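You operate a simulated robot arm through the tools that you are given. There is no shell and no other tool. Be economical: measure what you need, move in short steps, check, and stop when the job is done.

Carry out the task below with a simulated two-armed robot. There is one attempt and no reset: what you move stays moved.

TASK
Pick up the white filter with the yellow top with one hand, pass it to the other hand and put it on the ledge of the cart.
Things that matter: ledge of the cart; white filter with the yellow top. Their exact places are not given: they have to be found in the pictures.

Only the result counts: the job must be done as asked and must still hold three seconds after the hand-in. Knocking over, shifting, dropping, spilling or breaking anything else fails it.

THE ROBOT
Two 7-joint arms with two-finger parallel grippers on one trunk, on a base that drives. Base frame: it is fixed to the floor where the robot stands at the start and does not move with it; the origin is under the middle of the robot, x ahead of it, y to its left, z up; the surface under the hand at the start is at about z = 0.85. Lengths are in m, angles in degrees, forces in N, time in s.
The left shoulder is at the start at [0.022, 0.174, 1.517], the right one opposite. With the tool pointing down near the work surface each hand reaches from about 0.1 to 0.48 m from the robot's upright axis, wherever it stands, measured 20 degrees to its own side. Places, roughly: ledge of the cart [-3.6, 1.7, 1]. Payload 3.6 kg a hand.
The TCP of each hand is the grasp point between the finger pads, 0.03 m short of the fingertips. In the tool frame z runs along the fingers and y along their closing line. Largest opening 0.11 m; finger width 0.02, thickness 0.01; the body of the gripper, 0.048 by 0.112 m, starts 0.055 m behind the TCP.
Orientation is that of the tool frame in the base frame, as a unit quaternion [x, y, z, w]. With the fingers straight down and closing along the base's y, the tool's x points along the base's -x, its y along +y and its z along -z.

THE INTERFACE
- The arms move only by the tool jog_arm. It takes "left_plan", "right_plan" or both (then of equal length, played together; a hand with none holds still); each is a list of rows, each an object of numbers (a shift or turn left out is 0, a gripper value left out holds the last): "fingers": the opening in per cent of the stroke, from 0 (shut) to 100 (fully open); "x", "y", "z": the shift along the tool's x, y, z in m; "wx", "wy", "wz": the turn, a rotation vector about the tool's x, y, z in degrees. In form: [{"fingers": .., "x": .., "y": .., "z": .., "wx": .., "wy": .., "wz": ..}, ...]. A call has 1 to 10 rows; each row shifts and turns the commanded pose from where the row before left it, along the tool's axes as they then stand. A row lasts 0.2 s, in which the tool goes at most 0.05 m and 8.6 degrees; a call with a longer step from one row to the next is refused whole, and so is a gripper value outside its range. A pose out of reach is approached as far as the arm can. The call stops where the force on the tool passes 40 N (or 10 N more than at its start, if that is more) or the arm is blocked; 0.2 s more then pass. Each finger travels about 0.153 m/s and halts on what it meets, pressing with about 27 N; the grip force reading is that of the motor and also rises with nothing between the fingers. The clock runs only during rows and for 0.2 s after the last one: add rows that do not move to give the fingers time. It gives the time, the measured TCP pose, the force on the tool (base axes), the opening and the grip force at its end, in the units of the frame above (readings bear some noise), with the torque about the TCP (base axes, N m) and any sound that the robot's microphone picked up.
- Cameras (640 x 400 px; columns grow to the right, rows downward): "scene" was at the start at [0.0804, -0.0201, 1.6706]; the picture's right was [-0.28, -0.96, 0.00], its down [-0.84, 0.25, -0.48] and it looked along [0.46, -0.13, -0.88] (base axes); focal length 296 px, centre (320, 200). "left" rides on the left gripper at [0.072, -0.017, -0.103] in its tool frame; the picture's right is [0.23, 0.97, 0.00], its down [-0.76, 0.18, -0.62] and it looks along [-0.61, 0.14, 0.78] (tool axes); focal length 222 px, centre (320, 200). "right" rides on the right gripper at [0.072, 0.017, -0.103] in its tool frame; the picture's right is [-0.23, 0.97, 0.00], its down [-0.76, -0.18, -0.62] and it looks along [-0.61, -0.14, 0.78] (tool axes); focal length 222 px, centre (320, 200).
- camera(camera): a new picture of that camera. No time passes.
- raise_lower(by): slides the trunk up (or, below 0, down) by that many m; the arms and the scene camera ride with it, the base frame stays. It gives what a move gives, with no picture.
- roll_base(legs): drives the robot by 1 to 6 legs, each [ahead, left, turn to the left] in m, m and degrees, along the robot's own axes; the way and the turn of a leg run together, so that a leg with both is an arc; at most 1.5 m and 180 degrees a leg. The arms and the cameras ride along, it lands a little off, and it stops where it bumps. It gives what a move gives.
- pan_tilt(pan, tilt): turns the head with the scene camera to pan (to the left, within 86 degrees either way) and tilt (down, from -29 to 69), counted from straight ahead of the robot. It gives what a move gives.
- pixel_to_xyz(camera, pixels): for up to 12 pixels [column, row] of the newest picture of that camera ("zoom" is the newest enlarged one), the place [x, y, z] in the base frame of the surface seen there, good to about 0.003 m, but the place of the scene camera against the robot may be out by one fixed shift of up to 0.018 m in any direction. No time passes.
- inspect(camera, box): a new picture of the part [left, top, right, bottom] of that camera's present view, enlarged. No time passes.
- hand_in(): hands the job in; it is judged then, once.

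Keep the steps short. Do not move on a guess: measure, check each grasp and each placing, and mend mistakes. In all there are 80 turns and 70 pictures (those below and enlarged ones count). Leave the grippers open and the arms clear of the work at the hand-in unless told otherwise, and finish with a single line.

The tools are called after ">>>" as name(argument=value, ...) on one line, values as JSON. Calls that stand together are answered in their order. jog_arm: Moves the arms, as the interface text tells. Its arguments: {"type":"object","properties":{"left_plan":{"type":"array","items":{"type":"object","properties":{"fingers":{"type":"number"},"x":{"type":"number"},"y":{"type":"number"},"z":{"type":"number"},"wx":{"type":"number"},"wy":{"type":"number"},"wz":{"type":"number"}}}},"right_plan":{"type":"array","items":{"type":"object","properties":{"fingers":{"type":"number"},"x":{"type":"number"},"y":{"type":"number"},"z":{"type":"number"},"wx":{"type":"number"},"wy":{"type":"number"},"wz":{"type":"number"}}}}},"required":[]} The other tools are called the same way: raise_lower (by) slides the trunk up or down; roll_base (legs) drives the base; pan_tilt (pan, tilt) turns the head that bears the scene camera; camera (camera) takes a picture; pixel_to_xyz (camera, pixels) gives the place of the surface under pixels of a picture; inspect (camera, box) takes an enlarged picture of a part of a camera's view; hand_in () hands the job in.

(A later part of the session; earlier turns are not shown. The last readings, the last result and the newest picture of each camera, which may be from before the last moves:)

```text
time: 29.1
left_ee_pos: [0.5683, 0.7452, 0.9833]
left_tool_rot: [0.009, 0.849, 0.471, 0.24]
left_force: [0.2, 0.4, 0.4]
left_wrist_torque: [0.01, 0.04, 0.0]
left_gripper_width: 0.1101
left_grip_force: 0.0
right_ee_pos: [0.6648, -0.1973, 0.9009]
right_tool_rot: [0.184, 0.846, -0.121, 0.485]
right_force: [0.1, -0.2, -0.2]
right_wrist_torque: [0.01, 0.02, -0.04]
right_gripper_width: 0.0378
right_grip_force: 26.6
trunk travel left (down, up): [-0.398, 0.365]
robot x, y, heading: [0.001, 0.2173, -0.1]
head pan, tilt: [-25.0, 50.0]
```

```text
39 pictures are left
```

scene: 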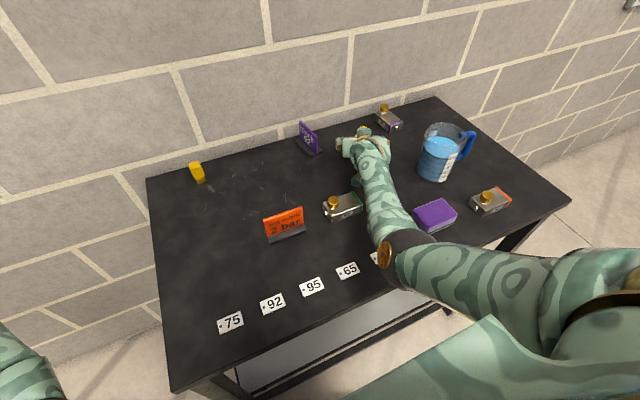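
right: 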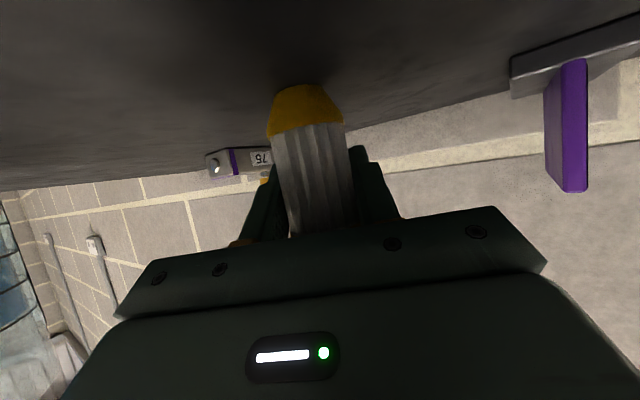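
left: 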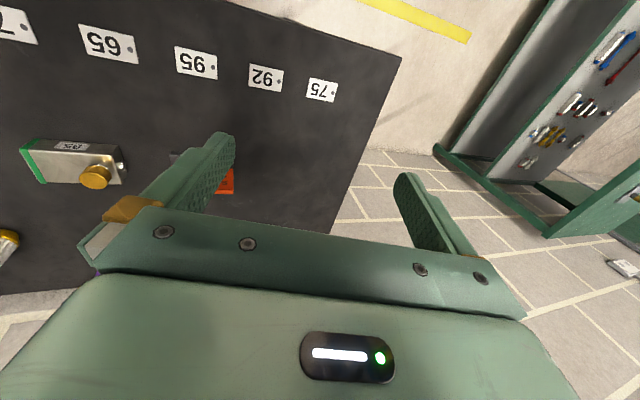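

Gripped at 0.038 m with 27 N. I'll lift by raising the trunk 0.25, which carries both hands straight up.

>>> raise_lower(by=0.05)

>>> raise_lower(by=0.2)

>>> camera(camera="right")

>>> camera(camera="scene")

```text
time: 30.0
left_ee_pos: [0.5682, 0.7443, 1.0338]
left_tool_rot: [0.009, 0.848, 0.471, 0.241]
left_force: [0.0, -0.4, -0.2]
left_wrist_torque: [0.01, 0.0, 0.0]
left_gripper_width: 0.1099
left_grip_force: 0.0
right_ee_pos: [0.6668, -0.1983, 0.9504]
right_tool_rot: [0.185, 0.846, -0.122, 0.485]
right_force: [0.1, 0.8, -0.3]
right_wrist_torque: [0.0, 0.0, -0.04]
right_gripper_width: 0.0377
right_grip_force: 26.5
trunk travel left (down, up): [-0.448, 0.315]
robot x, y, heading: [-0.0002, 0.2174, 0.3]
head pan, tilt: [-25.0, 50.0]
```

```text
time: 32.1
left_ee_pos: [0.5682, 0.7452, 1.2337]
left_tool_rot: [0.008, 0.848, 0.471, 0.241]
left_force: [0.3, -0.2, 0.1]
left_wrist_torque: [-0.02, 0.0, -0.02]
left_gripper_width: 0.11
left_grip_force: 0.1
right_ee_pos: [0.6662, -0.1972, 1.1493]
right_tool_rot: [0.183, 0.846, -0.121, 0.486]
right_force: [-0.1, -0.3, -0.4]
right_wrist_torque: [0.01, 0.01, 0.05]
right_gripper_width: 0.0376
right_grip_force: 27.1
trunk travel left (down, up): [-0.648, 0.115]
robot x, y, heading: [-0.0013, 0.2158, 0.2]
head pan, tilt: [-25.0, 50.0]
```

```text
38 pictures are left
```

right: 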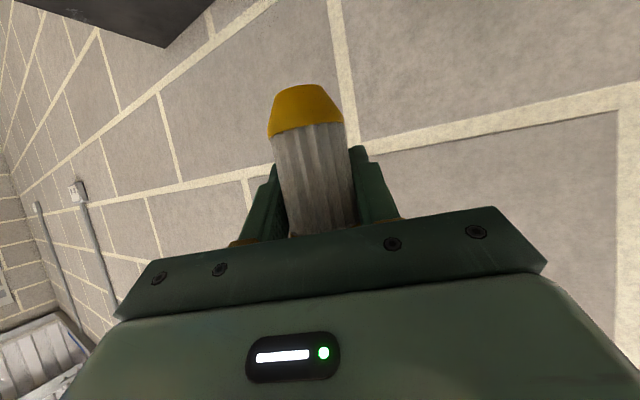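

```text
37 pictures are left
```

scene: 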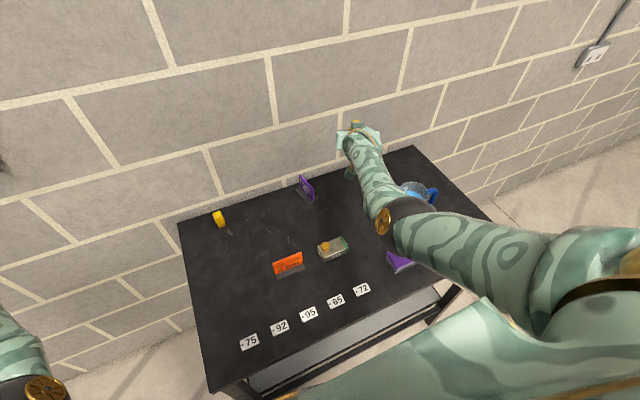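

Lifted securely. I'll back away from the table 0.7 m and turn left to look for the cart.

>>> roll_base(legs=[[-0.7, 0, 0], [0, 0, 80]])

>>> pan_tilt(pan=60, tilt=20)

>>> camera(camera="scene")

```text
time: 39.5
left_ee_pos: [-1.1204, 0.8801, 1.2325]
left_tool_rot: [-0.533, 0.66, 0.517, -0.115]
left_force: [0.0, 0.1, -0.3]
left_wrist_torque: [-0.02, 0.01, -0.02]
left_gripper_width: 0.11
left_grip_force: 0.1
right_ee_pos: [-0.1761, 0.7966, 1.1506]
right_tool_rot: [-0.397, 0.77, 0.215, 0.452]
right_force: [-0.4, -0.1, -0.5]
right_wrist_torque: [0.01, -0.01, -0.04]
right_gripper_width: 0.0374
right_grip_force: 26.9
trunk travel left (down, up): [-0.648, 0.115]
robot x, y, heading: [-0.7104, 0.2185, 79.3]
head pan, tilt: [-25.0, 50.0]
```

```text
time: 41.0
left_ee_pos: [-1.1194, 0.8805, 1.2339]
left_tool_rot: [-0.534, 0.66, 0.516, -0.115]
left_force: [-0.4, -0.3, 0.1]
left_wrist_torque: [0.01, -0.01, 0.02]
left_gripper_width: 0.11
left_grip_force: 0.1
right_ee_pos: [-0.1759, 0.7969, 1.1504]
right_tool_rot: [-0.396, 0.77, 0.215, 0.452]
right_force: [0.8, 0.1, 0.0]
right_wrist_torque: [0.0, 0.02, -0.01]
right_gripper_width: 0.0376
right_grip_force: 27.0
trunk travel left (down, up): [-0.648, 0.115]
robot x, y, heading: [-0.7112, 0.2194, 79.1]
head pan, tilt: [60.0, 20.0]
```

```text
36 pictures are left
```

scene: 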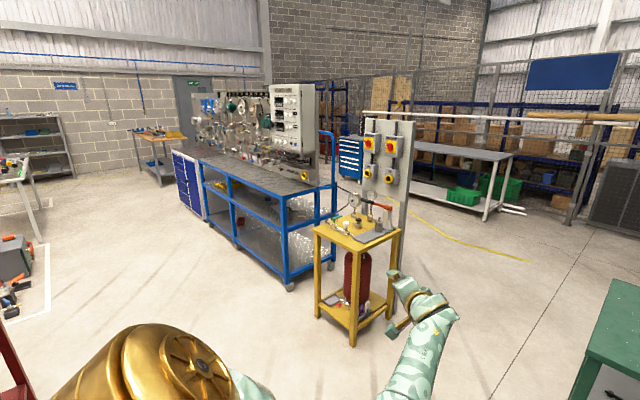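

I see a yellow trolley at (355,240) and a blue bench on castors at (270,200). I'll measure which one is near (-3.6, 1.7).

>>> pixel_to_xyz(camera="scene", pixels=[[340, 232], [355, 246], [395, 235], [330, 185], [295, 185], [260, 175], [215, 160], [300, 130], [305, 175], [285, 200], [320, 226], [230, 165]])

>>> inspect(camera="scene", box=[160, 70, 420, 232])

```text
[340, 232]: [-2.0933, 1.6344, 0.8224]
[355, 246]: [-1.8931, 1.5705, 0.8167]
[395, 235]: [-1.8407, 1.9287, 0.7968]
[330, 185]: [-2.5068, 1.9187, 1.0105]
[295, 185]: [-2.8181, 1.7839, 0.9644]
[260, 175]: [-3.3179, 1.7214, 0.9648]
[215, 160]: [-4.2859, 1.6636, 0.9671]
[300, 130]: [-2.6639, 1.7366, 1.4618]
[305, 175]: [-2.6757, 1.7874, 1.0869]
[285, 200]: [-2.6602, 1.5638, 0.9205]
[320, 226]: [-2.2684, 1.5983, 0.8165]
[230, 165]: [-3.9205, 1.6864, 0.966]
```

```text
2.46 times, centred on (290, 151) of scene
```

zoom: 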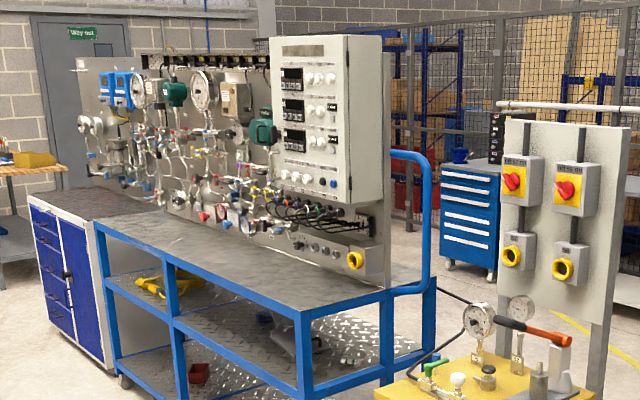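

The blue cart's steel top (z≈0.95, x -2.6 to -4.0, y≈1.55 to 1.8) is the ledge. First the handover, here in open floor. I'll square the robot to heading 90° and swing the right arm inward about its shoulder by 24°.

>>> roll_base(legs=[[0, 0, 10.8]])

>>> jog_arm(right_plan=[{"x": 0.002, "y": 0.0455, "z": -0.004, "wx": -3.4, "wz": -1.95}, {"x": 0.002, "y": 0.0455, "z": -0.004, "wx": -3.4, "wz": -1.95}, {"x": 0.002, "y": 0.0455, "z": -0.004, "wx": -3.4, "wz": -1.95}, {"x": 0.002, "y": 0.0455, "z": -0.004, "wx": -3.4, "wz": -1.95}, {"x": 0.002, "y": 0.0455, "z": -0.004, "wx": -3.4, "wz": -1.95}, {"x": 0.002, "y": 0.0455, "z": -0.004, "wx": -3.4, "wz": -1.95}, {}])

>>> pan_tilt(pan=0, tilt=45)

>>> camera(camera="scene")

```text
time: 42.2
left_ee_pos: [-1.2355, 0.7913, 1.2322]
left_tool_rot: [-0.594, 0.606, 0.503, -0.163]
left_force: [-0.6, -0.2, -0.4]
left_wrist_torque: [0.0, -0.02, 0.0]
left_gripper_width: 0.1099
left_grip_force: 0.0
right_ee_pos: [-0.293, 0.8876, 1.1504]
right_tool_rot: [-0.467, 0.73, 0.256, 0.429]
right_force: [-0.8, 0.1, -0.4]
right_wrist_torque: [-0.03, 0.01, 0.0]
right_gripper_width: 0.0376
right_grip_force: 27.3
trunk travel left (down, up): [-0.648, 0.115]
robot x, y, heading: [-0.7133, 0.2248, 89.8]
head pan, tilt: [60.0, 20.0]
```

```text
time: 43.8
left_ee_pos: [-1.2335, 0.7926, 1.2339]
left_tool_rot: [-0.593, 0.606, 0.504, -0.162]
left_force: [0.5, -0.5, -0.1]
left_wrist_torque: [0.01, 0.01, 0.05]
left_gripper_width: 0.1102
left_grip_force: 0.2
right_ee_pos: [-0.54, 0.9209, 1.136]
right_tool_rot: [-0.607, 0.621, 0.337, 0.364]
right_force: [-1.0, 0.4, 0.2]
right_wrist_torque: [-0.02, -0.05, -0.01]
right_gripper_width: 0.0377
right_grip_force: 26.7
right hand out of reach, approached as far as the arm can: row 5
trunk travel left (down, up): [-0.648, 0.115]
robot x, y, heading: [-0.7085, 0.2196, 90.1]
head pan, tilt: [60.0, 20.0]
```

```text
time: 45.1
left_ee_pos: [-1.2331, 0.7929, 1.2322]
left_tool_rot: [-0.593, 0.607, 0.504, -0.163]
left_force: [-0.6, 0.3, 0.9]
left_wrist_torque: [0.0, 0.0, -0.02]
left_gripper_width: 0.1101
left_grip_force: 0.0
right_ee_pos: [-0.54, 0.9228, 1.1363]
right_tool_rot: [-0.607, 0.621, 0.336, 0.364]
right_force: [0.2, 0.3, 0.6]
right_wrist_torque: [-0.02, -0.01, -0.01]
right_gripper_width: 0.0376
right_grip_force: 27.1
trunk travel left (down, up): [-0.648, 0.115]
robot x, y, heading: [-0.71, 0.2214, 89.7]
head pan, tilt: [0.0, 45.0]
```

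```text
34 pictures are left
```

scene: 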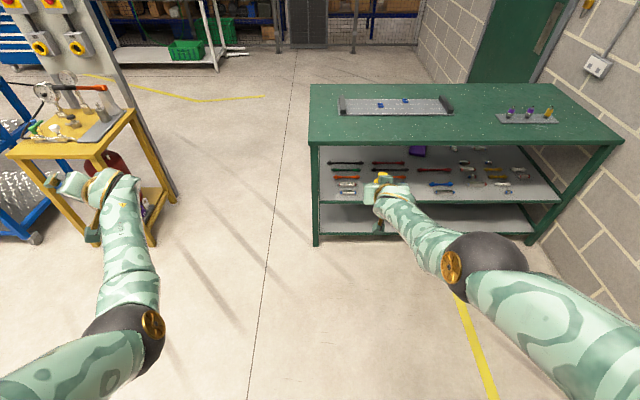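

The right hand is now at robot-frame (0.70,-0.17), pointing straight ahead with 30° pitch. I'll pull it back and slightly inward, to about (0.57,-0.07).

>>> jog_arm(right_plan=[{"x": 0.0165, "y": 0.024, "z": -0.029}, {"x": 0.0165, "y": 0.024, "z": -0.029}, {"x": 0.0165, "y": 0.024, "z": -0.029}, {"x": 0.0165, "y": 0.024, "z": -0.029}, {}])

```text
time: 45.9
left_ee_pos: [-1.2359, 0.7928, 1.2334]
left_tool_rot: [-0.593, 0.607, 0.503, -0.162]
left_force: [-0.3, 1.1, 0.3]
left_wrist_torque: [0.02, 0.0, -0.03]
left_gripper_width: 0.1099
left_grip_force: 0.0
right_ee_pos: [-0.5722, 0.9166, 1.2885]
right_tool_rot: [-0.551, 0.577, 0.386, 0.462]
right_force: [-0.6, 0.1, 0.3]
right_wrist_torque: [-0.01, -0.01, -0.01]
right_gripper_width: 0.0374
right_grip_force: 27.2
trunk travel left (down, up): [-0.648, 0.115]
robot x, y, heading: [-0.7076, 0.2193, 89.9]
head pan, tilt: [0.0, 45.0]
stopped in row 4 (right hand): the arm was blocked; the commanded pose is now the measured one
```

>>> camera(camera="scene")

```text
33 pictures are left
```

scene: 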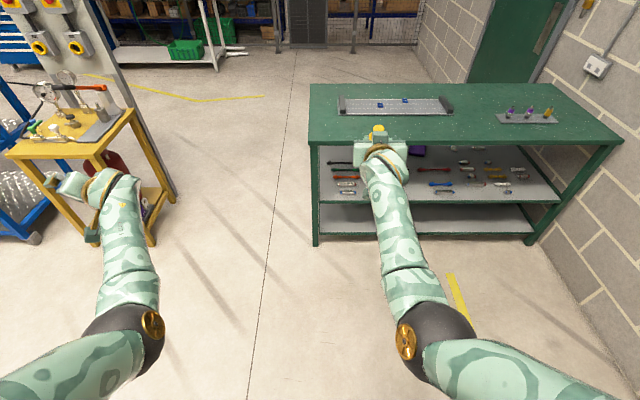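

The right hand is at robot-frame (0.70,-0.14,1.29), with the filter held out in front, which will do for the handover. Now I'll swing the left arm inward about its shoulder by 32°, keeping it clear of the right hand.

>>> jog_arm(left_plan=[{"x": -0.031, "y": -0.0265, "z": -0.02, "wx": 1.6, "wy": -3.2, "wz": 1.75}, {"x": -0.031, "y": -0.0265, "z": -0.02, "wx": 1.6, "wy": -3.2, "wz": 1.75}, {"x": -0.031, "y": -0.0265, "z": -0.02, "wx": 1.6, "wy": -3.2, "wz": 1.75}, {"x": -0.031, "y": -0.0265, "z": -0.02, "wx": 1.6, "wy": -3.2, "wz": 1.75}, {"x": -0.031, "y": -0.0265, "z": -0.02, "wx": 1.6, "wy": -3.2, "wz": 1.75}, {"x": -0.031, "y": -0.0265, "z": -0.02, "wx": 1.6, "wy": -3.2, "wz": 1.75}, {}])

```text
time: 47.5
left_ee_pos: [-0.9837, 0.8972, 1.2337]
left_tool_rot: [-0.455, 0.717, 0.525, -0.053]
left_force: [0.9, 0.0, 0.0]
left_wrist_torque: [-0.01, -0.01, 0.04]
left_gripper_width: 0.11
left_grip_force: 0.1
right_ee_pos: [-0.5711, 0.9135, 1.2877]
right_tool_rot: [-0.552, 0.578, 0.385, 0.462]
right_force: [-0.4, -0.2, -0.9]
right_wrist_torque: [0.0, -0.06, 0.0]
right_gripper_width: 0.0376
right_grip_force: 27.0
trunk travel left (down, up): [-0.648, 0.115]
robot x, y, heading: [-0.7106, 0.2239, 90.0]
head pan, tilt: [0.0, 45.0]
```

Clean swing; left is at robot-frame (0.675,0.274,1.234). Next I'll untwist the left tool in place so it points ahead, 50° down, with a level closing line.

>>> jog_arm(left_plan=[{"wx": 5.5, "wy": 0.5, "wz": -5.3}, {"wx": 5.5, "wy": 0.5, "wz": -5.3}, {"wx": 5.5, "wy": 0.5, "wz": -5.3}, {"wx": 5.5, "wy": 0.5, "wz": -5.3}, {"wx": 5.5, "wy": 0.5, "wz": -5.3}, {"wx": 5.5, "wy": 0.5, "wz": -5.3}, {"wx": 5.5, "wy": 0.5, "wz": -5.3}, {}])

>>> camera(camera="scene")

```text
time: 49.3
left_ee_pos: [-0.9841, 0.897, 1.2336]
left_tool_rot: [-0.663, 0.666, 0.241, 0.243]
left_force: [0.7, 0.5, 0.5]
left_wrist_torque: [0.01, 0.0, 0.02]
left_gripper_width: 0.1098
left_grip_force: 0.2
right_ee_pos: [-0.5699, 0.9136, 1.2866]
right_tool_rot: [-0.552, 0.577, 0.386, 0.461]
right_force: [1.1, 0.7, -0.6]
right_wrist_torque: [-0.01, -0.02, 0.05]
right_gripper_width: 0.0373
right_grip_force: 27.0
trunk travel left (down, up): [-0.648, 0.115]
robot x, y, heading: [-0.7118, 0.2208, 89.9]
head pan, tilt: [0.0, 45.0]
```

```text
32 pictures are left
```

scene: 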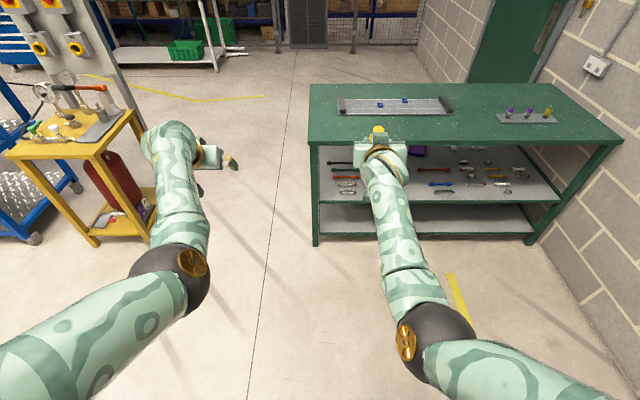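

Left tool is now at (0.676,0.272,1.234), 50° down and level. I'll swing the right hand inward 12° and pitch it up 16°, so the knob leans back and is open to the left hand from above.

>>> jog_arm(right_plan=[{"x": -0.001, "y": 0.0455, "z": -0.007, "wx": -3.8, "wy": -0.3, "wz": -1.1}, {"x": -0.001, "y": 0.0455, "z": -0.007, "wx": -3.8, "wy": -0.3, "wz": -1.1}, {"wy": -8}, {"wy": -8}, {}])

>>> camera(camera="left")

>>> camera(camera="scene")

```text
time: 50.7
left_ee_pos: [-0.9837, 0.8977, 1.2328]
left_tool_rot: [-0.663, 0.666, 0.242, 0.242]
left_force: [-0.4, 0.2, -1.0]
left_wrist_torque: [-0.04, 0.02, 0.0]
left_gripper_width: 0.11
left_grip_force: 0.1
right_ee_pos: [-0.6381, 0.9211, 1.3077]
right_tool_rot: [0.525, -0.476, -0.479, -0.517]
right_force: [-0.1, 0.1, -1.1]
right_wrist_torque: [0.0, 0.02, -0.01]
right_gripper_width: 0.0374
right_grip_force: 26.8
trunk travel left (down, up): [-0.648, 0.115]
robot x, y, heading: [-0.7104, 0.2198, 89.8]
head pan, tilt: [0.0, 45.0]
stopped in row 5 (right hand): the arm was blocked; the commanded pose is now the measured one
```

```text
31 pictures are left
```

left: 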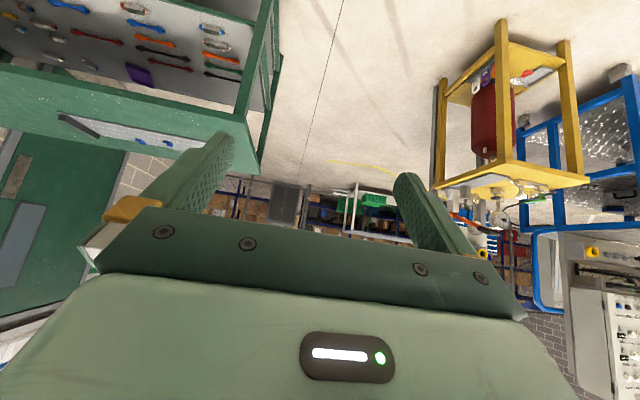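

```text
30 pictures are left
```

scene: 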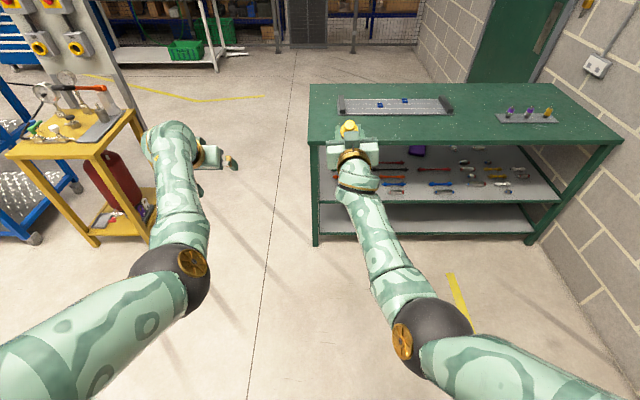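

Right tool is level now, and the knob should be near base (-0.641,0.896,1.340). I'll check that with the camera, then raise the left hand so it can come in from above.

>>> pixel_to_xyz(camera="scene", pixels=[[349, 126], [349, 131], [345, 134], [352, 123]])

>>> jog_arm(left_plan=[{"x": -0.0257, "z": -0.0306}, {"x": -0.0257, "z": -0.0306}, {"x": -0.0257, "z": -0.0306}, {"x": -0.0257, "z": -0.0306}, {}])

```text
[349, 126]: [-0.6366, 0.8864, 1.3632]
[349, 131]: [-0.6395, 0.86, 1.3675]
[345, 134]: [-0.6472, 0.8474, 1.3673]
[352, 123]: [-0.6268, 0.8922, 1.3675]
```

```text
time: 51.9
left_ee_pos: [-0.9872, 0.8978, 1.3935]
left_tool_rot: [-0.662, 0.667, 0.24, 0.243]
left_force: [-0.3, 0.6, 1.0]
left_wrist_torque: [0.0, 0.01, -0.03]
left_gripper_width: 0.11
left_grip_force: 0.1
right_ee_pos: [-0.6381, 0.9213, 1.307]
right_tool_rot: [0.525, -0.477, -0.479, -0.517]
right_force: [-0.4, 0.2, -0.3]
right_wrist_torque: [-0.02, 0.02, -0.04]
right_gripper_width: 0.0374
right_grip_force: 27.6
trunk travel left (down, up): [-0.648, 0.115]
robot x, y, heading: [-0.7052, 0.2222, 89.8]
head pan, tilt: [0.0, 45.0]
```

The knob agrees with my estimate. Swing the left inward 20° at z=1.39, above the right hand, and narrow its fingers to 55 %.

>>> jog_arm(left_plan=[{"fingers": 55, "x": -0.0056, "y": -0.0455, "z": 0.0047, "wx": 2.57, "wz": 3.06}, {"x": -0.0056, "y": -0.0455, "z": 0.0047, "wx": 2.57, "wz": 3.06}, {"x": -0.0056, "y": -0.0455, "z": 0.0047, "wx": 2.57, "wz": 3.06}, {"x": -0.0056, "y": -0.0455, "z": 0.0047, "wx": 2.57, "wz": 3.06}, {"x": -0.0056, "y": -0.0455, "z": 0.0047, "wx": 2.57, "wz": 3.06}, {}])

>>> camera(camera="left")

>>> camera(camera="scene")

```text
time: 53.3
left_ee_pos: [-0.7547, 0.8998, 1.3951]
left_tool_rot: [-0.537, 0.771, 0.194, 0.282]
left_force: [0.6, -0.9, 0.0]
left_wrist_torque: [0.0, -0.01, -0.02]
left_gripper_width: 0.0604
left_grip_force: 0.1
right_ee_pos: [-0.6387, 0.9211, 1.3062]
right_tool_rot: [0.526, -0.476, -0.478, -0.517]
right_force: [0.1, 0.3, -1.1]
right_wrist_torque: [-0.02, 0.0, -0.03]
right_gripper_width: 0.0377
right_grip_force: 26.3
trunk travel left (down, up): [-0.648, 0.115]
robot x, y, heading: [-0.71, 0.2238, 90.0]
head pan, tilt: [0.0, 45.0]
```

```text
29 pictures are left
```

left: 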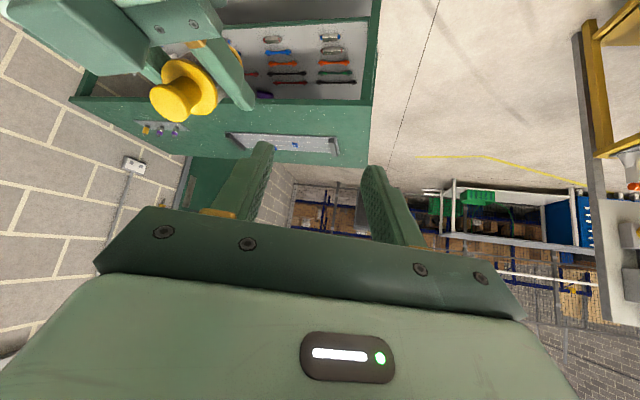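

```text
28 pictures are left
```

scene: 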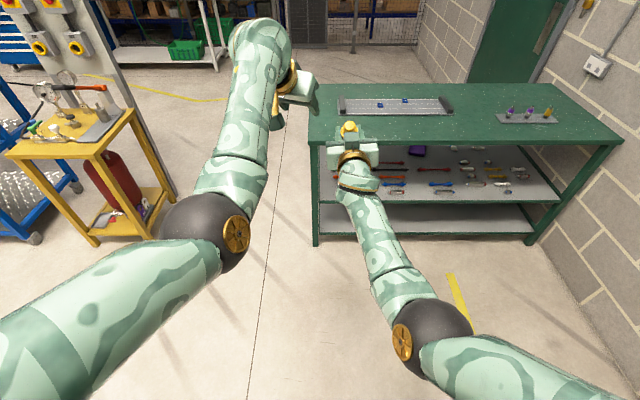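

The left wrist camera sees the knob at (178,97). I'll measure it in the left camera's frame.

>>> pixel_to_xyz(camera="left", pixels=[[172, 105], [190, 85], [165, 92], [185, 115], [160, 112], [205, 100], [200, 65], [180, 70]])

>>> inspect(camera="left", box=[130, 30, 258, 130])

```text
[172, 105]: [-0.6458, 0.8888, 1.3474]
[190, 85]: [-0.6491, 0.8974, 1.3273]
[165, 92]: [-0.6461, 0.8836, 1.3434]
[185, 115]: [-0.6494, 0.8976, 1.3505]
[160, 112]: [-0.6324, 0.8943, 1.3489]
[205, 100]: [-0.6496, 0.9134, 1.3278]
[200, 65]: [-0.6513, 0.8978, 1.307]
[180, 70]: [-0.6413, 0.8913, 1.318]
```

```text
4.00 times, centred on (194, 80) of left
```

zoom: 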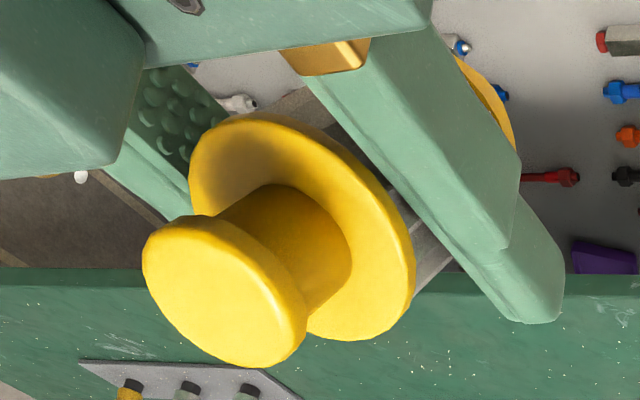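

Measured knob top (-0.642,0.892,1.347) agrees exactly with the prediction. I'll move the left hand to a standoff 0.07 back along its axis from the grasp point.

>>> jog_arm(left_plan=[{"x": 0.002, "y": -0.01, "z": -0.022}, {"x": 0.002, "y": -0.0325}, {"x": 0.002, "y": -0.0325}, {"x": 0.0018, "y": -0.0325}, {}])

>>> camera(camera="left")

>>> camera(camera="scene")

```text
time: 54.5
left_ee_pos: [-0.6619, 0.8451, 1.4052]
left_tool_rot: [-0.537, 0.771, 0.196, 0.281]
left_force: [-0.2, 0.0, -0.3]
left_wrist_torque: [-0.02, -0.03, 0.02]
left_gripper_width: 0.0603
left_grip_force: 0.1
right_ee_pos: [-0.6401, 0.9218, 1.306]
right_tool_rot: [0.527, -0.476, -0.478, -0.517]
right_force: [0.6, -1.3, -0.5]
right_wrist_torque: [0.0, -0.01, 0.02]
right_gripper_width: 0.0374
right_grip_force: 26.8
trunk travel left (down, up): [-0.648, 0.115]
robot x, y, heading: [-0.712, 0.221, 89.6]
head pan, tilt: [0.0, 45.0]
```

```text
26 pictures are left
```

left: 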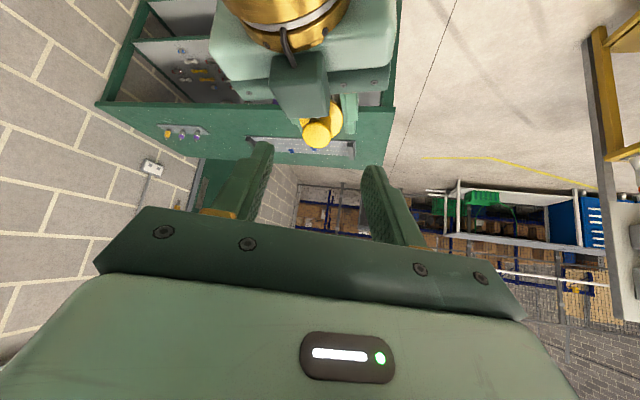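

```text
25 pictures are left
```

scene: 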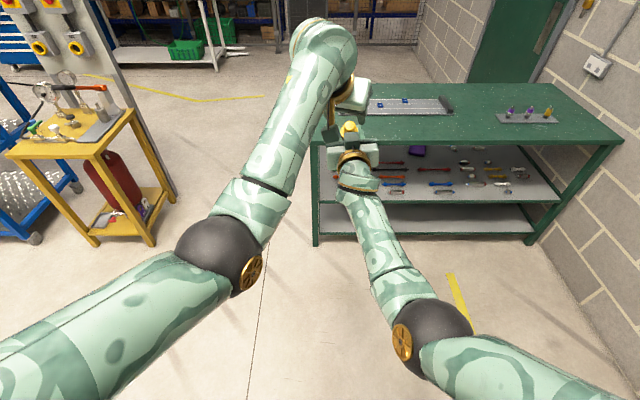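

A small box on top of the right gripper sits near the knob. Before closing in I'll measure it and the right wrist for clearance.

>>> pixel_to_xyz(camera="left", pixels=[[300, 62], [300, 85], [280, 110], [322, 108], [325, 60], [275, 60], [285, 25], [290, 5], [317, 132], [325, 118], [318, 140]])

```text
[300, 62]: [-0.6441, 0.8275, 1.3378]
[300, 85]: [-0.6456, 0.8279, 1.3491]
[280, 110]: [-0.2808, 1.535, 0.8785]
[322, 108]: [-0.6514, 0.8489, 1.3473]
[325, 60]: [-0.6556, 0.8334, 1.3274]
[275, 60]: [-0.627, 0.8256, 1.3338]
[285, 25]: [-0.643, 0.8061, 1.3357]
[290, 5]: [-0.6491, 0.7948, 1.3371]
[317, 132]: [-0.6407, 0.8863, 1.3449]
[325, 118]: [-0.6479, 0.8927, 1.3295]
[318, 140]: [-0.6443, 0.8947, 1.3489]
```

Clearances are about 3 cm. The knob is exactly on the left tool's axis, 0.087 ahead. Advance 0.069 so the fingertips straddle the knob.

>>> jog_arm(left_plan=[{"z": 0.025}, {"z": 0.025}, {"z": 0.019}, {}])

>>> inspect(camera="left", box=[220, 60, 420, 260])

>>> inspect(camera="scene", box=[290, 70, 418, 200])

```text
time: 55.5
left_ee_pos: [-0.646, 0.8847, 1.3525]
left_tool_rot: [-0.537, 0.771, 0.196, 0.28]
left_force: [-0.5, 0.5, 0.6]
left_wrist_torque: [0.01, 0.02, -0.02]
left_gripper_width: 0.0608
left_grip_force: 0.0
right_ee_pos: [-0.6394, 0.9208, 1.3061]
right_tool_rot: [0.526, -0.476, -0.478, -0.517]
right_force: [0.2, 0.4, -0.8]
right_wrist_torque: [0.01, 0.0, 0.01]
right_gripper_width: 0.0376
right_grip_force: 26.9
trunk travel left (down, up): [-0.648, 0.115]
robot x, y, heading: [-0.7111, 0.2191, 89.8]
head pan, tilt: [0.0, 45.0]
```

```text
2.00 times, centred on (320, 160) of left
```

zoom: 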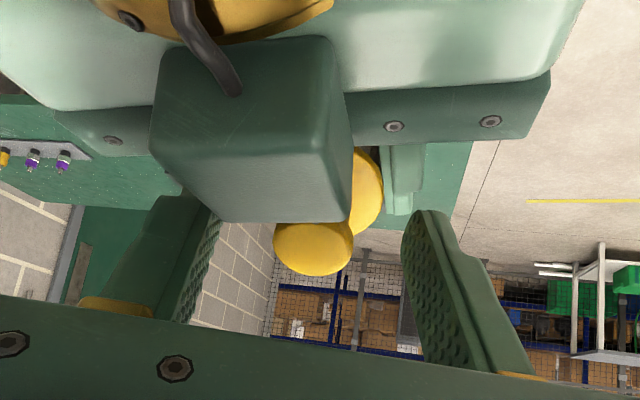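

```text
3.08 times, centred on (354, 135) of scene
```

zoom: 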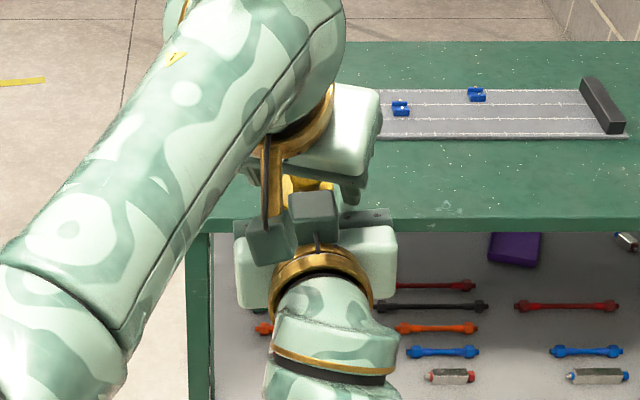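

The knob sits centred between the left fingers, with no contact force. Closing the left hand.

>>> jog_arm(left_plan=[{"fingers": 30}, {"fingers": 10}, {"fingers": 0}, {}, {}])

>>> inspect(camera="left", box=[220, 60, 420, 260])

```text
time: 56.7
left_ee_pos: [-0.6457, 0.8859, 1.3519]
left_tool_rot: [-0.537, 0.771, 0.195, 0.281]
left_force: [8.4, -5.2, 1.2]
left_wrist_torque: [-0.06, -0.21, -0.16]
left_gripper_width: 0.0234
left_grip_force: 26.9
right_ee_pos: [-0.6393, 0.9207, 1.3059]
right_tool_rot: [0.526, -0.477, -0.478, -0.518]
right_force: [-7.4, 5.6, -2.3]
right_wrist_torque: [-0.16, -0.21, -0.22]
right_gripper_width: 0.0374
right_grip_force: 26.9
trunk travel left (down, up): [-0.648, 0.115]
robot x, y, heading: [-0.7112, 0.2215, 90.2]
head pan, tilt: [0.0, 45.0]
```

```text
2.00 times, centred on (320, 160) of left
```

zoom: 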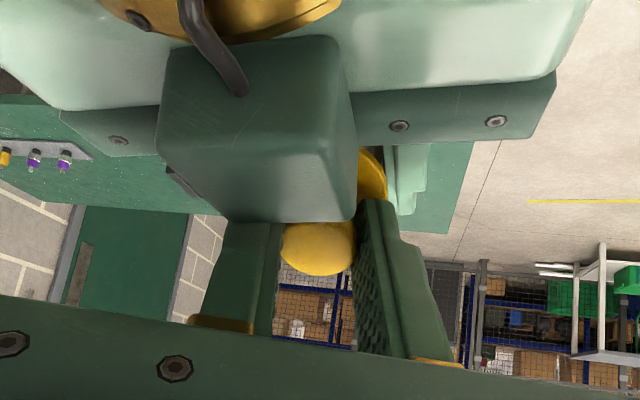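

Both hands hold it: the left at 0.023 on the knob. Now I'll open the right hand and check the left still holds.

>>> jog_arm(right_plan=[{"fingers": 60}, {"fingers": 100}, {}, {}])

>>> inspect(camera="right", box=[120, 0, 520, 300])

```text
time: 57.7
left_ee_pos: [-0.6473, 0.8854, 1.3513]
left_tool_rot: [-0.537, 0.771, 0.196, 0.281]
left_force: [0.1, 1.0, -0.7]
left_wrist_torque: [-0.02, 0.01, 0.02]
left_gripper_width: 0.023
left_grip_force: 27.0
right_ee_pos: [-0.639, 0.9198, 1.3066]
right_tool_rot: [0.527, -0.476, -0.477, -0.518]
right_force: [-0.9, 0.2, 0.5]
right_wrist_torque: [0.0, -0.01, 0.01]
right_gripper_width: 0.1097
right_grip_force: 0.0
trunk travel left (down, up): [-0.648, 0.115]
robot x, y, heading: [-0.7096, 0.2212, 89.6]
head pan, tilt: [0.0, 45.0]
```

```text
1.33 times, centred on (320, 150) of right
```

zoom: 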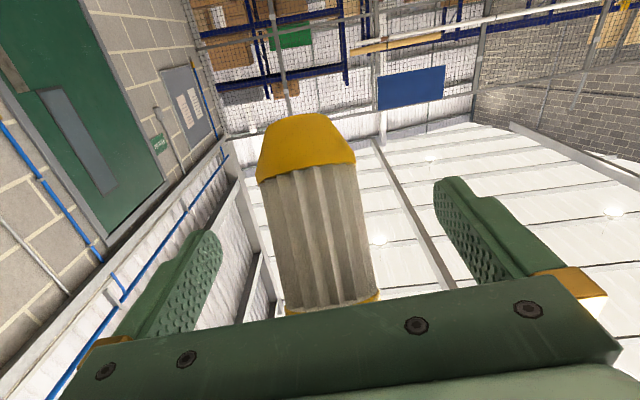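

The left holds alone and the forces are nil. I'll lift the left straight up, out from between the right fingers.

>>> jog_arm(left_plan=[{"x": -0.0193, "z": -0.023}, {"x": -0.0193, "z": -0.023}, {"x": -0.0257, "z": -0.0306}, {"x": -0.0257, "z": -0.0306}, {}])

>>> camera(camera="scene")

```text
time: 58.9
left_ee_pos: [-0.645, 0.8863, 1.4902]
left_tool_rot: [-0.537, 0.772, 0.194, 0.28]
left_force: [0.6, 0.8, -1.2]
left_wrist_torque: [-0.06, -0.01, -0.03]
left_gripper_width: 0.0232
left_grip_force: 26.8
right_ee_pos: [-0.6389, 0.9216, 1.3054]
right_tool_rot: [0.526, -0.477, -0.478, -0.517]
right_force: [-0.2, -0.1, 0.6]
right_wrist_torque: [-0.05, 0.03, 0.01]
right_gripper_width: 0.11
right_grip_force: 0.1
trunk travel left (down, up): [-0.648, 0.115]
robot x, y, heading: [-0.7083, 0.2191, 89.8]
head pan, tilt: [0.0, 45.0]
```

```text
20 pictures are left
```

scene: 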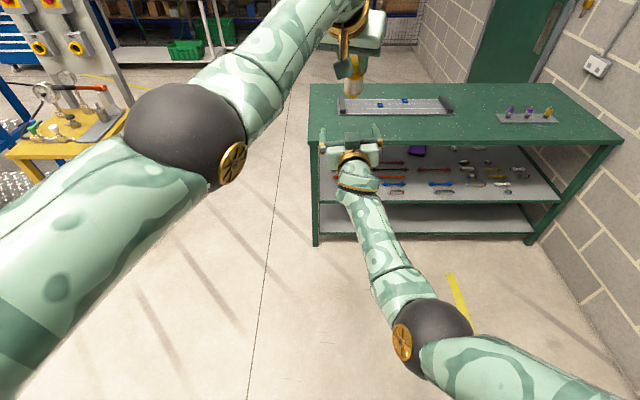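

The handover is done: the filter hangs from the left hand. Now I'll swing both arms apart, the left outward 27° and the right outward 39°.

>>> jog_arm(left_plan=[{"y": 0.048, "wx": -2.5, "wz": -2.98}, {"y": 0.048, "wx": -2.5, "wz": -2.98}, {"y": 0.048, "wx": -2.5, "wz": -2.98}, {"y": 0.048, "wx": -2.5, "wz": -2.98}, {"y": 0.048, "wx": -2.5, "wz": -2.98}, {"y": 0.048, "wx": -2.5, "wz": -2.98}, {"y": 0.048, "wx": -2.5, "wz": -2.98}, {}, {}, {}], right_plan=[{"x": 0.004, "y": -0.047, "z": 0.0066, "wx": 3.88, "wy": 0.34}, {"x": 0.004, "y": -0.047, "z": 0.0066, "wx": 3.88, "wy": 0.34}, {"x": 0.004, "y": -0.047, "z": 0.0066, "wx": 3.88, "wy": 0.34}, {"x": 0.004, "y": -0.047, "z": 0.0066, "wx": 3.88, "wy": 0.34}, {"x": 0.004, "y": -0.047, "z": 0.0066, "wx": 3.88, "wy": 0.34}, {"x": 0.004, "y": -0.047, "z": 0.0066, "wx": 3.88, "wy": 0.34}, {"x": 0.004, "y": -0.047, "z": 0.0066, "wx": 3.88, "wy": 0.34}, {"x": 0.004, "y": -0.047, "z": 0.0066, "wx": 3.88, "wy": 0.34}, {"x": 0.004, "y": -0.047, "z": 0.0066, "wx": 3.88, "wy": 0.34}, {"x": 0.004, "y": -0.047, "z": 0.0066, "wx": 3.88, "wy": 0.34}])

>>> camera(camera="left")

```text
time: 61.1
left_ee_pos: [-0.9734, 0.9364, 1.4902]
left_tool_rot: [0.703, -0.623, -0.257, -0.227]
left_force: [0.2, 0.8, 0.1]
left_wrist_torque: [-0.03, -0.02, 0.01]
left_gripper_width: 0.0233
left_grip_force: 26.8
right_ee_pos: [-0.182, 0.8483, 1.3041]
right_tool_rot: [-0.338, 0.626, 0.278, 0.646]
right_force: [-0.2, 0.5, 0.1]
right_wrist_torque: [0.0, 0.0, 0.02]
right_gripper_width: 0.1101
right_grip_force: 0.1
trunk travel left (down, up): [-0.648, 0.115]
robot x, y, heading: [-0.7093, 0.2223, 89.8]
head pan, tilt: [0.0, 45.0]
```

```text
19 pictures are left
```

left: 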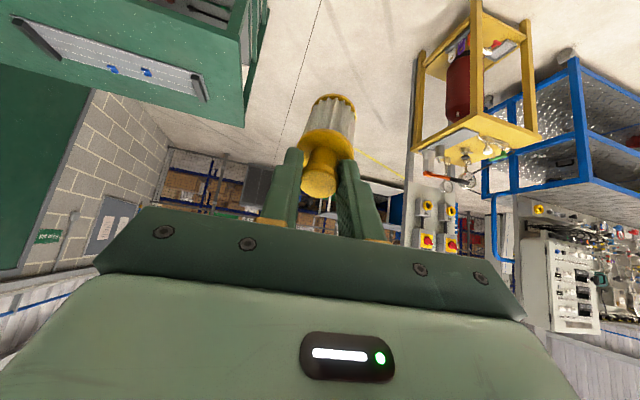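

The filter's held firmly. Before driving I'll bring the left hand lower (0.25 m down), then back a bit, and start pitching it down to set the filter upright.

>>> jog_arm(left_plan=[{"x": 0.027, "z": 0.032}, {"x": 0.027, "z": 0.032}, {"x": 0.027, "z": 0.032}, {"x": 0.027, "z": 0.032}, {"x": 0.027, "z": 0.032}, {"x": 0.027, "z": 0.032}, {"x": 0.0228, "z": -0.0192}, {"x": 0.0228, "z": -0.0192}, {"wy": 8}, {}])

```text
time: 63.3
left_ee_pos: [-0.969, 0.8758, 1.2425]
left_tool_rot: [0.72, -0.636, -0.207, -0.183]
left_force: [-0.1, -0.5, 0.7]
left_wrist_torque: [-0.01, -0.03, 0.03]
left_gripper_width: 0.0237
left_grip_force: 26.7
right_ee_pos: [-0.1824, 0.8482, 1.3046]
right_tool_rot: [-0.337, 0.626, 0.28, 0.645]
right_force: [-0.4, 0.0, 0.3]
right_wrist_torque: [0.03, -0.03, 0.03]
right_gripper_width: 0.1101
right_grip_force: 0.0
trunk travel left (down, up): [-0.648, 0.115]
robot x, y, heading: [-0.7107, 0.2214, 89.8]
head pan, tilt: [0.0, 45.0]
```

Going well; pitch is now 58°. I'll pull back 0.06 more and pitch 20° further.

>>> jog_arm(left_plan=[{"x": 0.0254, "z": -0.0159}, {"x": 0.0254, "z": -0.0159}, {"wy": 7}, {"wy": 7}, {"wy": 7}, {}])

>>> camera(camera="left")

>>> camera(camera="scene")

```text
time: 64.7
left_ee_pos: [-0.9602, 0.8173, 1.2417]
left_tool_rot: [0.745, -0.661, -0.071, -0.063]
left_force: [0.5, -0.6, -0.1]
left_wrist_torque: [0.0, -0.02, -0.03]
left_gripper_width: 0.0235
left_grip_force: 26.3
right_ee_pos: [-0.1826, 0.8492, 1.3037]
right_tool_rot: [-0.34, 0.625, 0.28, 0.645]
right_force: [0.7, -0.1, -0.9]
right_wrist_torque: [0.01, 0.0, -0.03]
right_gripper_width: 0.11
right_grip_force: 0.1
trunk travel left (down, up): [-0.648, 0.115]
robot x, y, heading: [-0.7116, 0.2219, 89.5]
head pan, tilt: [0.0, 45.0]
```

```text
18 pictures are left
```

left: 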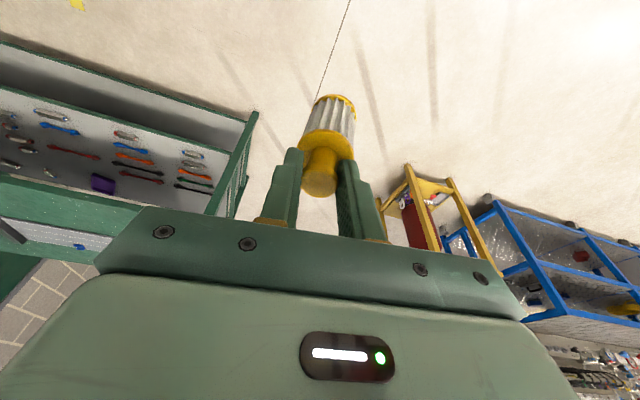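

```text
17 pictures are left
```

scene: 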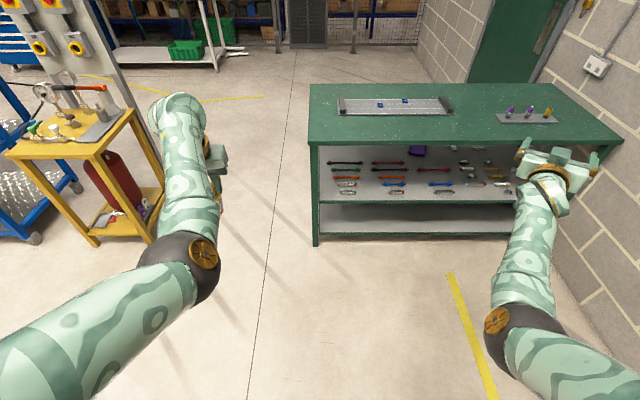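

The tool pitch is now about 79°. I'll measure the filter's true axis with the wrist camera so I can set it upright.

>>> inspect(camera="left", box=[270, 80, 390, 210])

```text
3.08 times, centred on (330, 145) of left
```

zoom: 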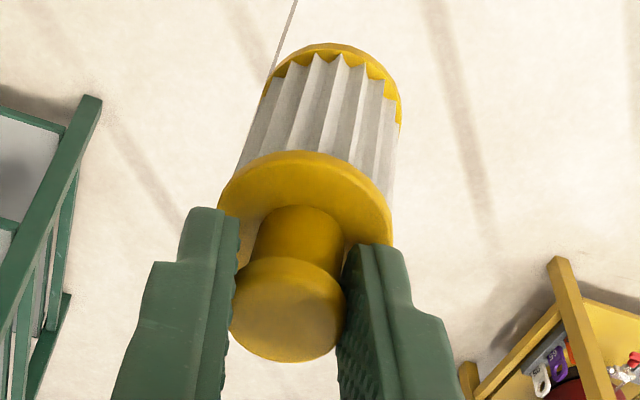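

>>> pixel_to_xyz(camera="zoom", pixels=[[236, 205], [378, 222], [300, 160], [345, 178], [255, 175], [260, 310], [320, 310], [290, 345], [288, 285], [295, 70], [380, 85], [340, 52]])

```text
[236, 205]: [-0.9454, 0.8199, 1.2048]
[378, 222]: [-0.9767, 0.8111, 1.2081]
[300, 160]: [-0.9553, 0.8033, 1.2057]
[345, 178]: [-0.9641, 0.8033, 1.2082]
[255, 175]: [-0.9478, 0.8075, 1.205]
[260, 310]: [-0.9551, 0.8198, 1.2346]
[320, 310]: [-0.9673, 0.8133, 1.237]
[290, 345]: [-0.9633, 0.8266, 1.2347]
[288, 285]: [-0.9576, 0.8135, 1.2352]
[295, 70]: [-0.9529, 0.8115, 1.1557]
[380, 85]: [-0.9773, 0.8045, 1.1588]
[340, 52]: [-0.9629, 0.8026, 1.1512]
```

The shoulder disc is tilted 6° sideways, while fore-aft it's upright. I'll correct that with one turn. Then I'll look left along the way I want to drive.

>>> jog_arm(left_plan=[{"wx": 6.05, "wy": 0.7, "wz": -1.2}, {}])

>>> pan_tilt(pan=80, tilt=30)

>>> camera(camera="scene")

```text
time: 65.3
left_ee_pos: [-0.9607, 0.8167, 1.2426]
left_tool_rot: [0.748, -0.655, -0.031, -0.1]
left_force: [0.1, 0.4, -1.1]
left_wrist_torque: [0.04, 0.01, -0.02]
left_gripper_width: 0.0231
left_grip_force: 27.0
right_ee_pos: [-0.1823, 0.8493, 1.3042]
right_tool_rot: [-0.34, 0.625, 0.281, 0.645]
right_force: [-0.5, -0.3, -0.2]
right_wrist_torque: [-0.03, -0.01, 0.01]
right_gripper_width: 0.1101
right_grip_force: 0.1
trunk travel left (down, up): [-0.648, 0.115]
robot x, y, heading: [-0.7089, 0.2215, 89.7]
head pan, tilt: [0.0, 45.0]
```

```text
time: 66.8
left_ee_pos: [-0.9598, 0.8164, 1.2424]
left_tool_rot: [0.748, -0.655, -0.032, -0.1]
left_force: [0.6, 0.6, -0.5]
left_wrist_torque: [-0.02, 0.0, 0.04]
left_gripper_width: 0.0232
left_grip_force: 26.8
right_ee_pos: [-0.1823, 0.849, 1.3029]
right_tool_rot: [-0.34, 0.625, 0.279, 0.645]
right_force: [0.1, -0.2, 0.2]
right_wrist_torque: [-0.02, -0.02, 0.01]
right_gripper_width: 0.11
right_grip_force: 0.1
trunk travel left (down, up): [-0.648, 0.115]
robot x, y, heading: [-0.7104, 0.2189, 89.6]
head pan, tilt: [80.0, 30.0]
```

```text
15 pictures are left
```

scene: 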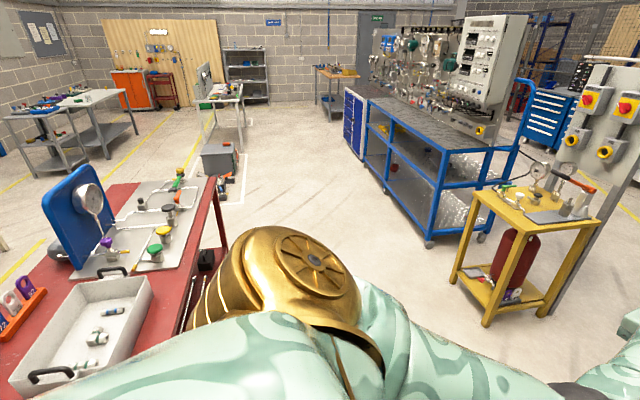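

There's a red table close on the left. I'll measure it and the cart's ledge.

>>> pixel_to_xyz(camera="scene", pixels=[[215, 178], [180, 300], [225, 245], [130, 350], [240, 160], [350, 155], [440, 150], [375, 97], [475, 140], [400, 110], [430, 125], [475, 200]])

>>> inspect(camera="scene", box=[340, 10, 540, 160])

```text
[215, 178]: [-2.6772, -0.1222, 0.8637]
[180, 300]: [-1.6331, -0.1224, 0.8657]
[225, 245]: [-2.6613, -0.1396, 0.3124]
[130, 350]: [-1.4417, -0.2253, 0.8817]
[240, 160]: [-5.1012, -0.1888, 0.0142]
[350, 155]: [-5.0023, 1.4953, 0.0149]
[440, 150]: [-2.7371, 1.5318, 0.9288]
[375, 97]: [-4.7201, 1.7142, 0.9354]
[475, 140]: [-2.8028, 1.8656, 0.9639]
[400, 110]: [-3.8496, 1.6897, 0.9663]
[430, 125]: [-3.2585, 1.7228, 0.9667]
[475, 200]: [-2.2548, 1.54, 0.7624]
```

```text
2.67 times, centred on (440, 85) of scene
```

zoom: 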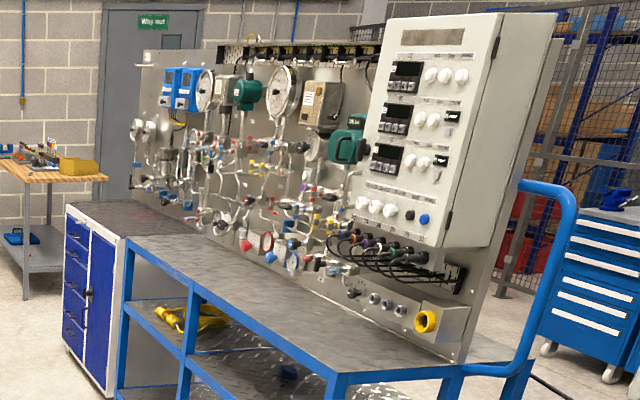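

The ledge's front edge is at y≈1.53, top z≈0.95, and it's free around x=-3.3. Red table edge is at y=-0.12. I'll drive ahead 0.38, then sideways left 2.33 m between them.

>>> roll_base(legs=[[0.38, 0, 0], [0, 1.2, 0], [0, 1.13, 0]])

>>> pan_tilt(pan=10, tilt=35)

>>> camera(camera="scene")

```text
time: 80.2
left_ee_pos: [-3.239, 1.256, 1.2418]
left_tool_rot: [0.737, -0.668, -0.03, -0.1]
left_force: [0.2, 0.7, -0.5]
left_wrist_torque: [-0.01, -0.02, 0.01]
left_gripper_width: 0.0233
left_grip_force: 27.1
right_ee_pos: [-2.4599, 1.2602, 1.3036]
right_tool_rot: [-0.329, 0.631, 0.269, 0.649]
right_force: [-0.8, 0.7, 0.8]
right_wrist_torque: [0.02, -0.03, -0.01]
right_gripper_width: 0.1097
right_grip_force: 0.1
trunk travel left (down, up): [-0.648, 0.115]
robot x, y, heading: [-3.0094, 0.6488, 87.6]
head pan, tilt: [80.0, 30.0]
```

```text
time: 81.6
left_ee_pos: [-3.2387, 1.2549, 1.2418]
left_tool_rot: [0.737, -0.668, -0.03, -0.1]
left_force: [0.1, 0.8, 0.4]
left_wrist_torque: [0.0, -0.01, -0.02]
left_gripper_width: 0.0232
left_grip_force: 26.9
right_ee_pos: [-2.4615, 1.2594, 1.3032]
right_tool_rot: [-0.328, 0.631, 0.269, 0.65]
right_force: [0.8, 0.7, 0.6]
right_wrist_torque: [0.01, 0.01, 0.01]
right_gripper_width: 0.1102
right_grip_force: 0.1
trunk travel left (down, up): [-0.648, 0.115]
robot x, y, heading: [-3.0104, 0.6515, 87.8]
head pan, tilt: [10.0, 35.0]
```

```text
13 pictures are left
```

scene: 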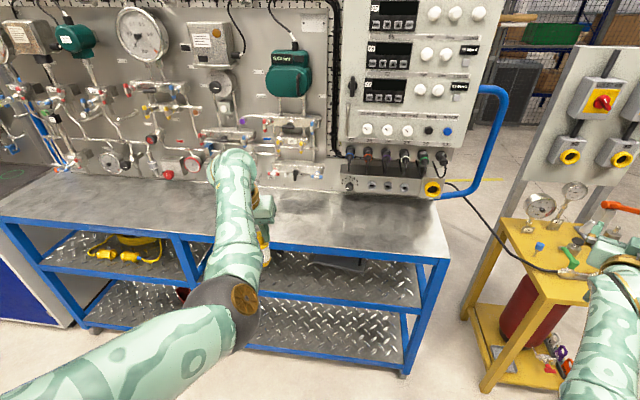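

The ledge is clear. The right hand would come near the trolley when I advance, so I'll swing it further outward. I also measure the ledge where the filter will go.

>>> pixel_to_xyz(camera="scene", pixels=[[300, 240], [300, 215], [300, 192], [180, 215], [180, 190], [190, 225], [150, 205], [175, 172], [290, 172], [270, 205], [60, 200], [435, 248]])

>>> jog_arm(right_plan=[{"x": 0.004, "y": -0.047, "z": 0.0066, "wx": 3.88, "wy": 0.34}, {"x": 0.004, "y": -0.047, "z": 0.0066, "wx": 3.88, "wy": 0.34}, {"x": 0.004, "y": -0.047, "z": 0.0066, "wx": 3.88, "wy": 0.34}, {"x": 0.004, "y": -0.047, "z": 0.0066, "wx": 3.88, "wy": 0.34}, {"x": 0.004, "y": -0.047, "z": 0.0066, "wx": 3.88, "wy": 0.34}, {"x": 0.004, "y": -0.047, "z": 0.0066, "wx": 3.88, "wy": 0.34}, {"x": 0.004, "y": -0.047, "z": 0.0066, "wx": 3.88, "wy": 0.34}, {"x": 0.004, "y": -0.047, "z": 0.0066, "wx": 3.88, "wy": 0.34}, {}])

```text
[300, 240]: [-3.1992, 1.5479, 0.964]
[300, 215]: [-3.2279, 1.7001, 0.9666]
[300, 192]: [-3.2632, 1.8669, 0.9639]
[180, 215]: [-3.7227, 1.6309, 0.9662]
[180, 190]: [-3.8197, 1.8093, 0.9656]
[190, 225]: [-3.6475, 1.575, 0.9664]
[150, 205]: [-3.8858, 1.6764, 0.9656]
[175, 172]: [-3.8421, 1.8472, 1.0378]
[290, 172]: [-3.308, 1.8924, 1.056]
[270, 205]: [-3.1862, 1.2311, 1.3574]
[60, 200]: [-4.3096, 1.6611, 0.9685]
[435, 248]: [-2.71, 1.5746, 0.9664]
```

```text
time: 83.6
left_ee_pos: [-3.239, 1.2565, 1.2419]
left_tool_rot: [0.737, -0.668, -0.029, -0.1]
left_force: [0.0, 0.3, -0.7]
left_wrist_torque: [0.01, 0.0, -0.02]
left_gripper_width: 0.0231
left_grip_force: 27.2
right_ee_pos: [-2.1975, 0.9904, 1.3047]
right_tool_rot: [-0.149, 0.695, 0.082, 0.699]
right_force: [-0.6, -1.0, 0.3]
right_wrist_torque: [-0.01, 0.0, -0.01]
right_gripper_width: 0.11
right_grip_force: 0.2
trunk travel left (down, up): [-0.648, 0.115]
robot x, y, heading: [-3.01, 0.6493, 87.8]
head pan, tilt: [10.0, 35.0]
```

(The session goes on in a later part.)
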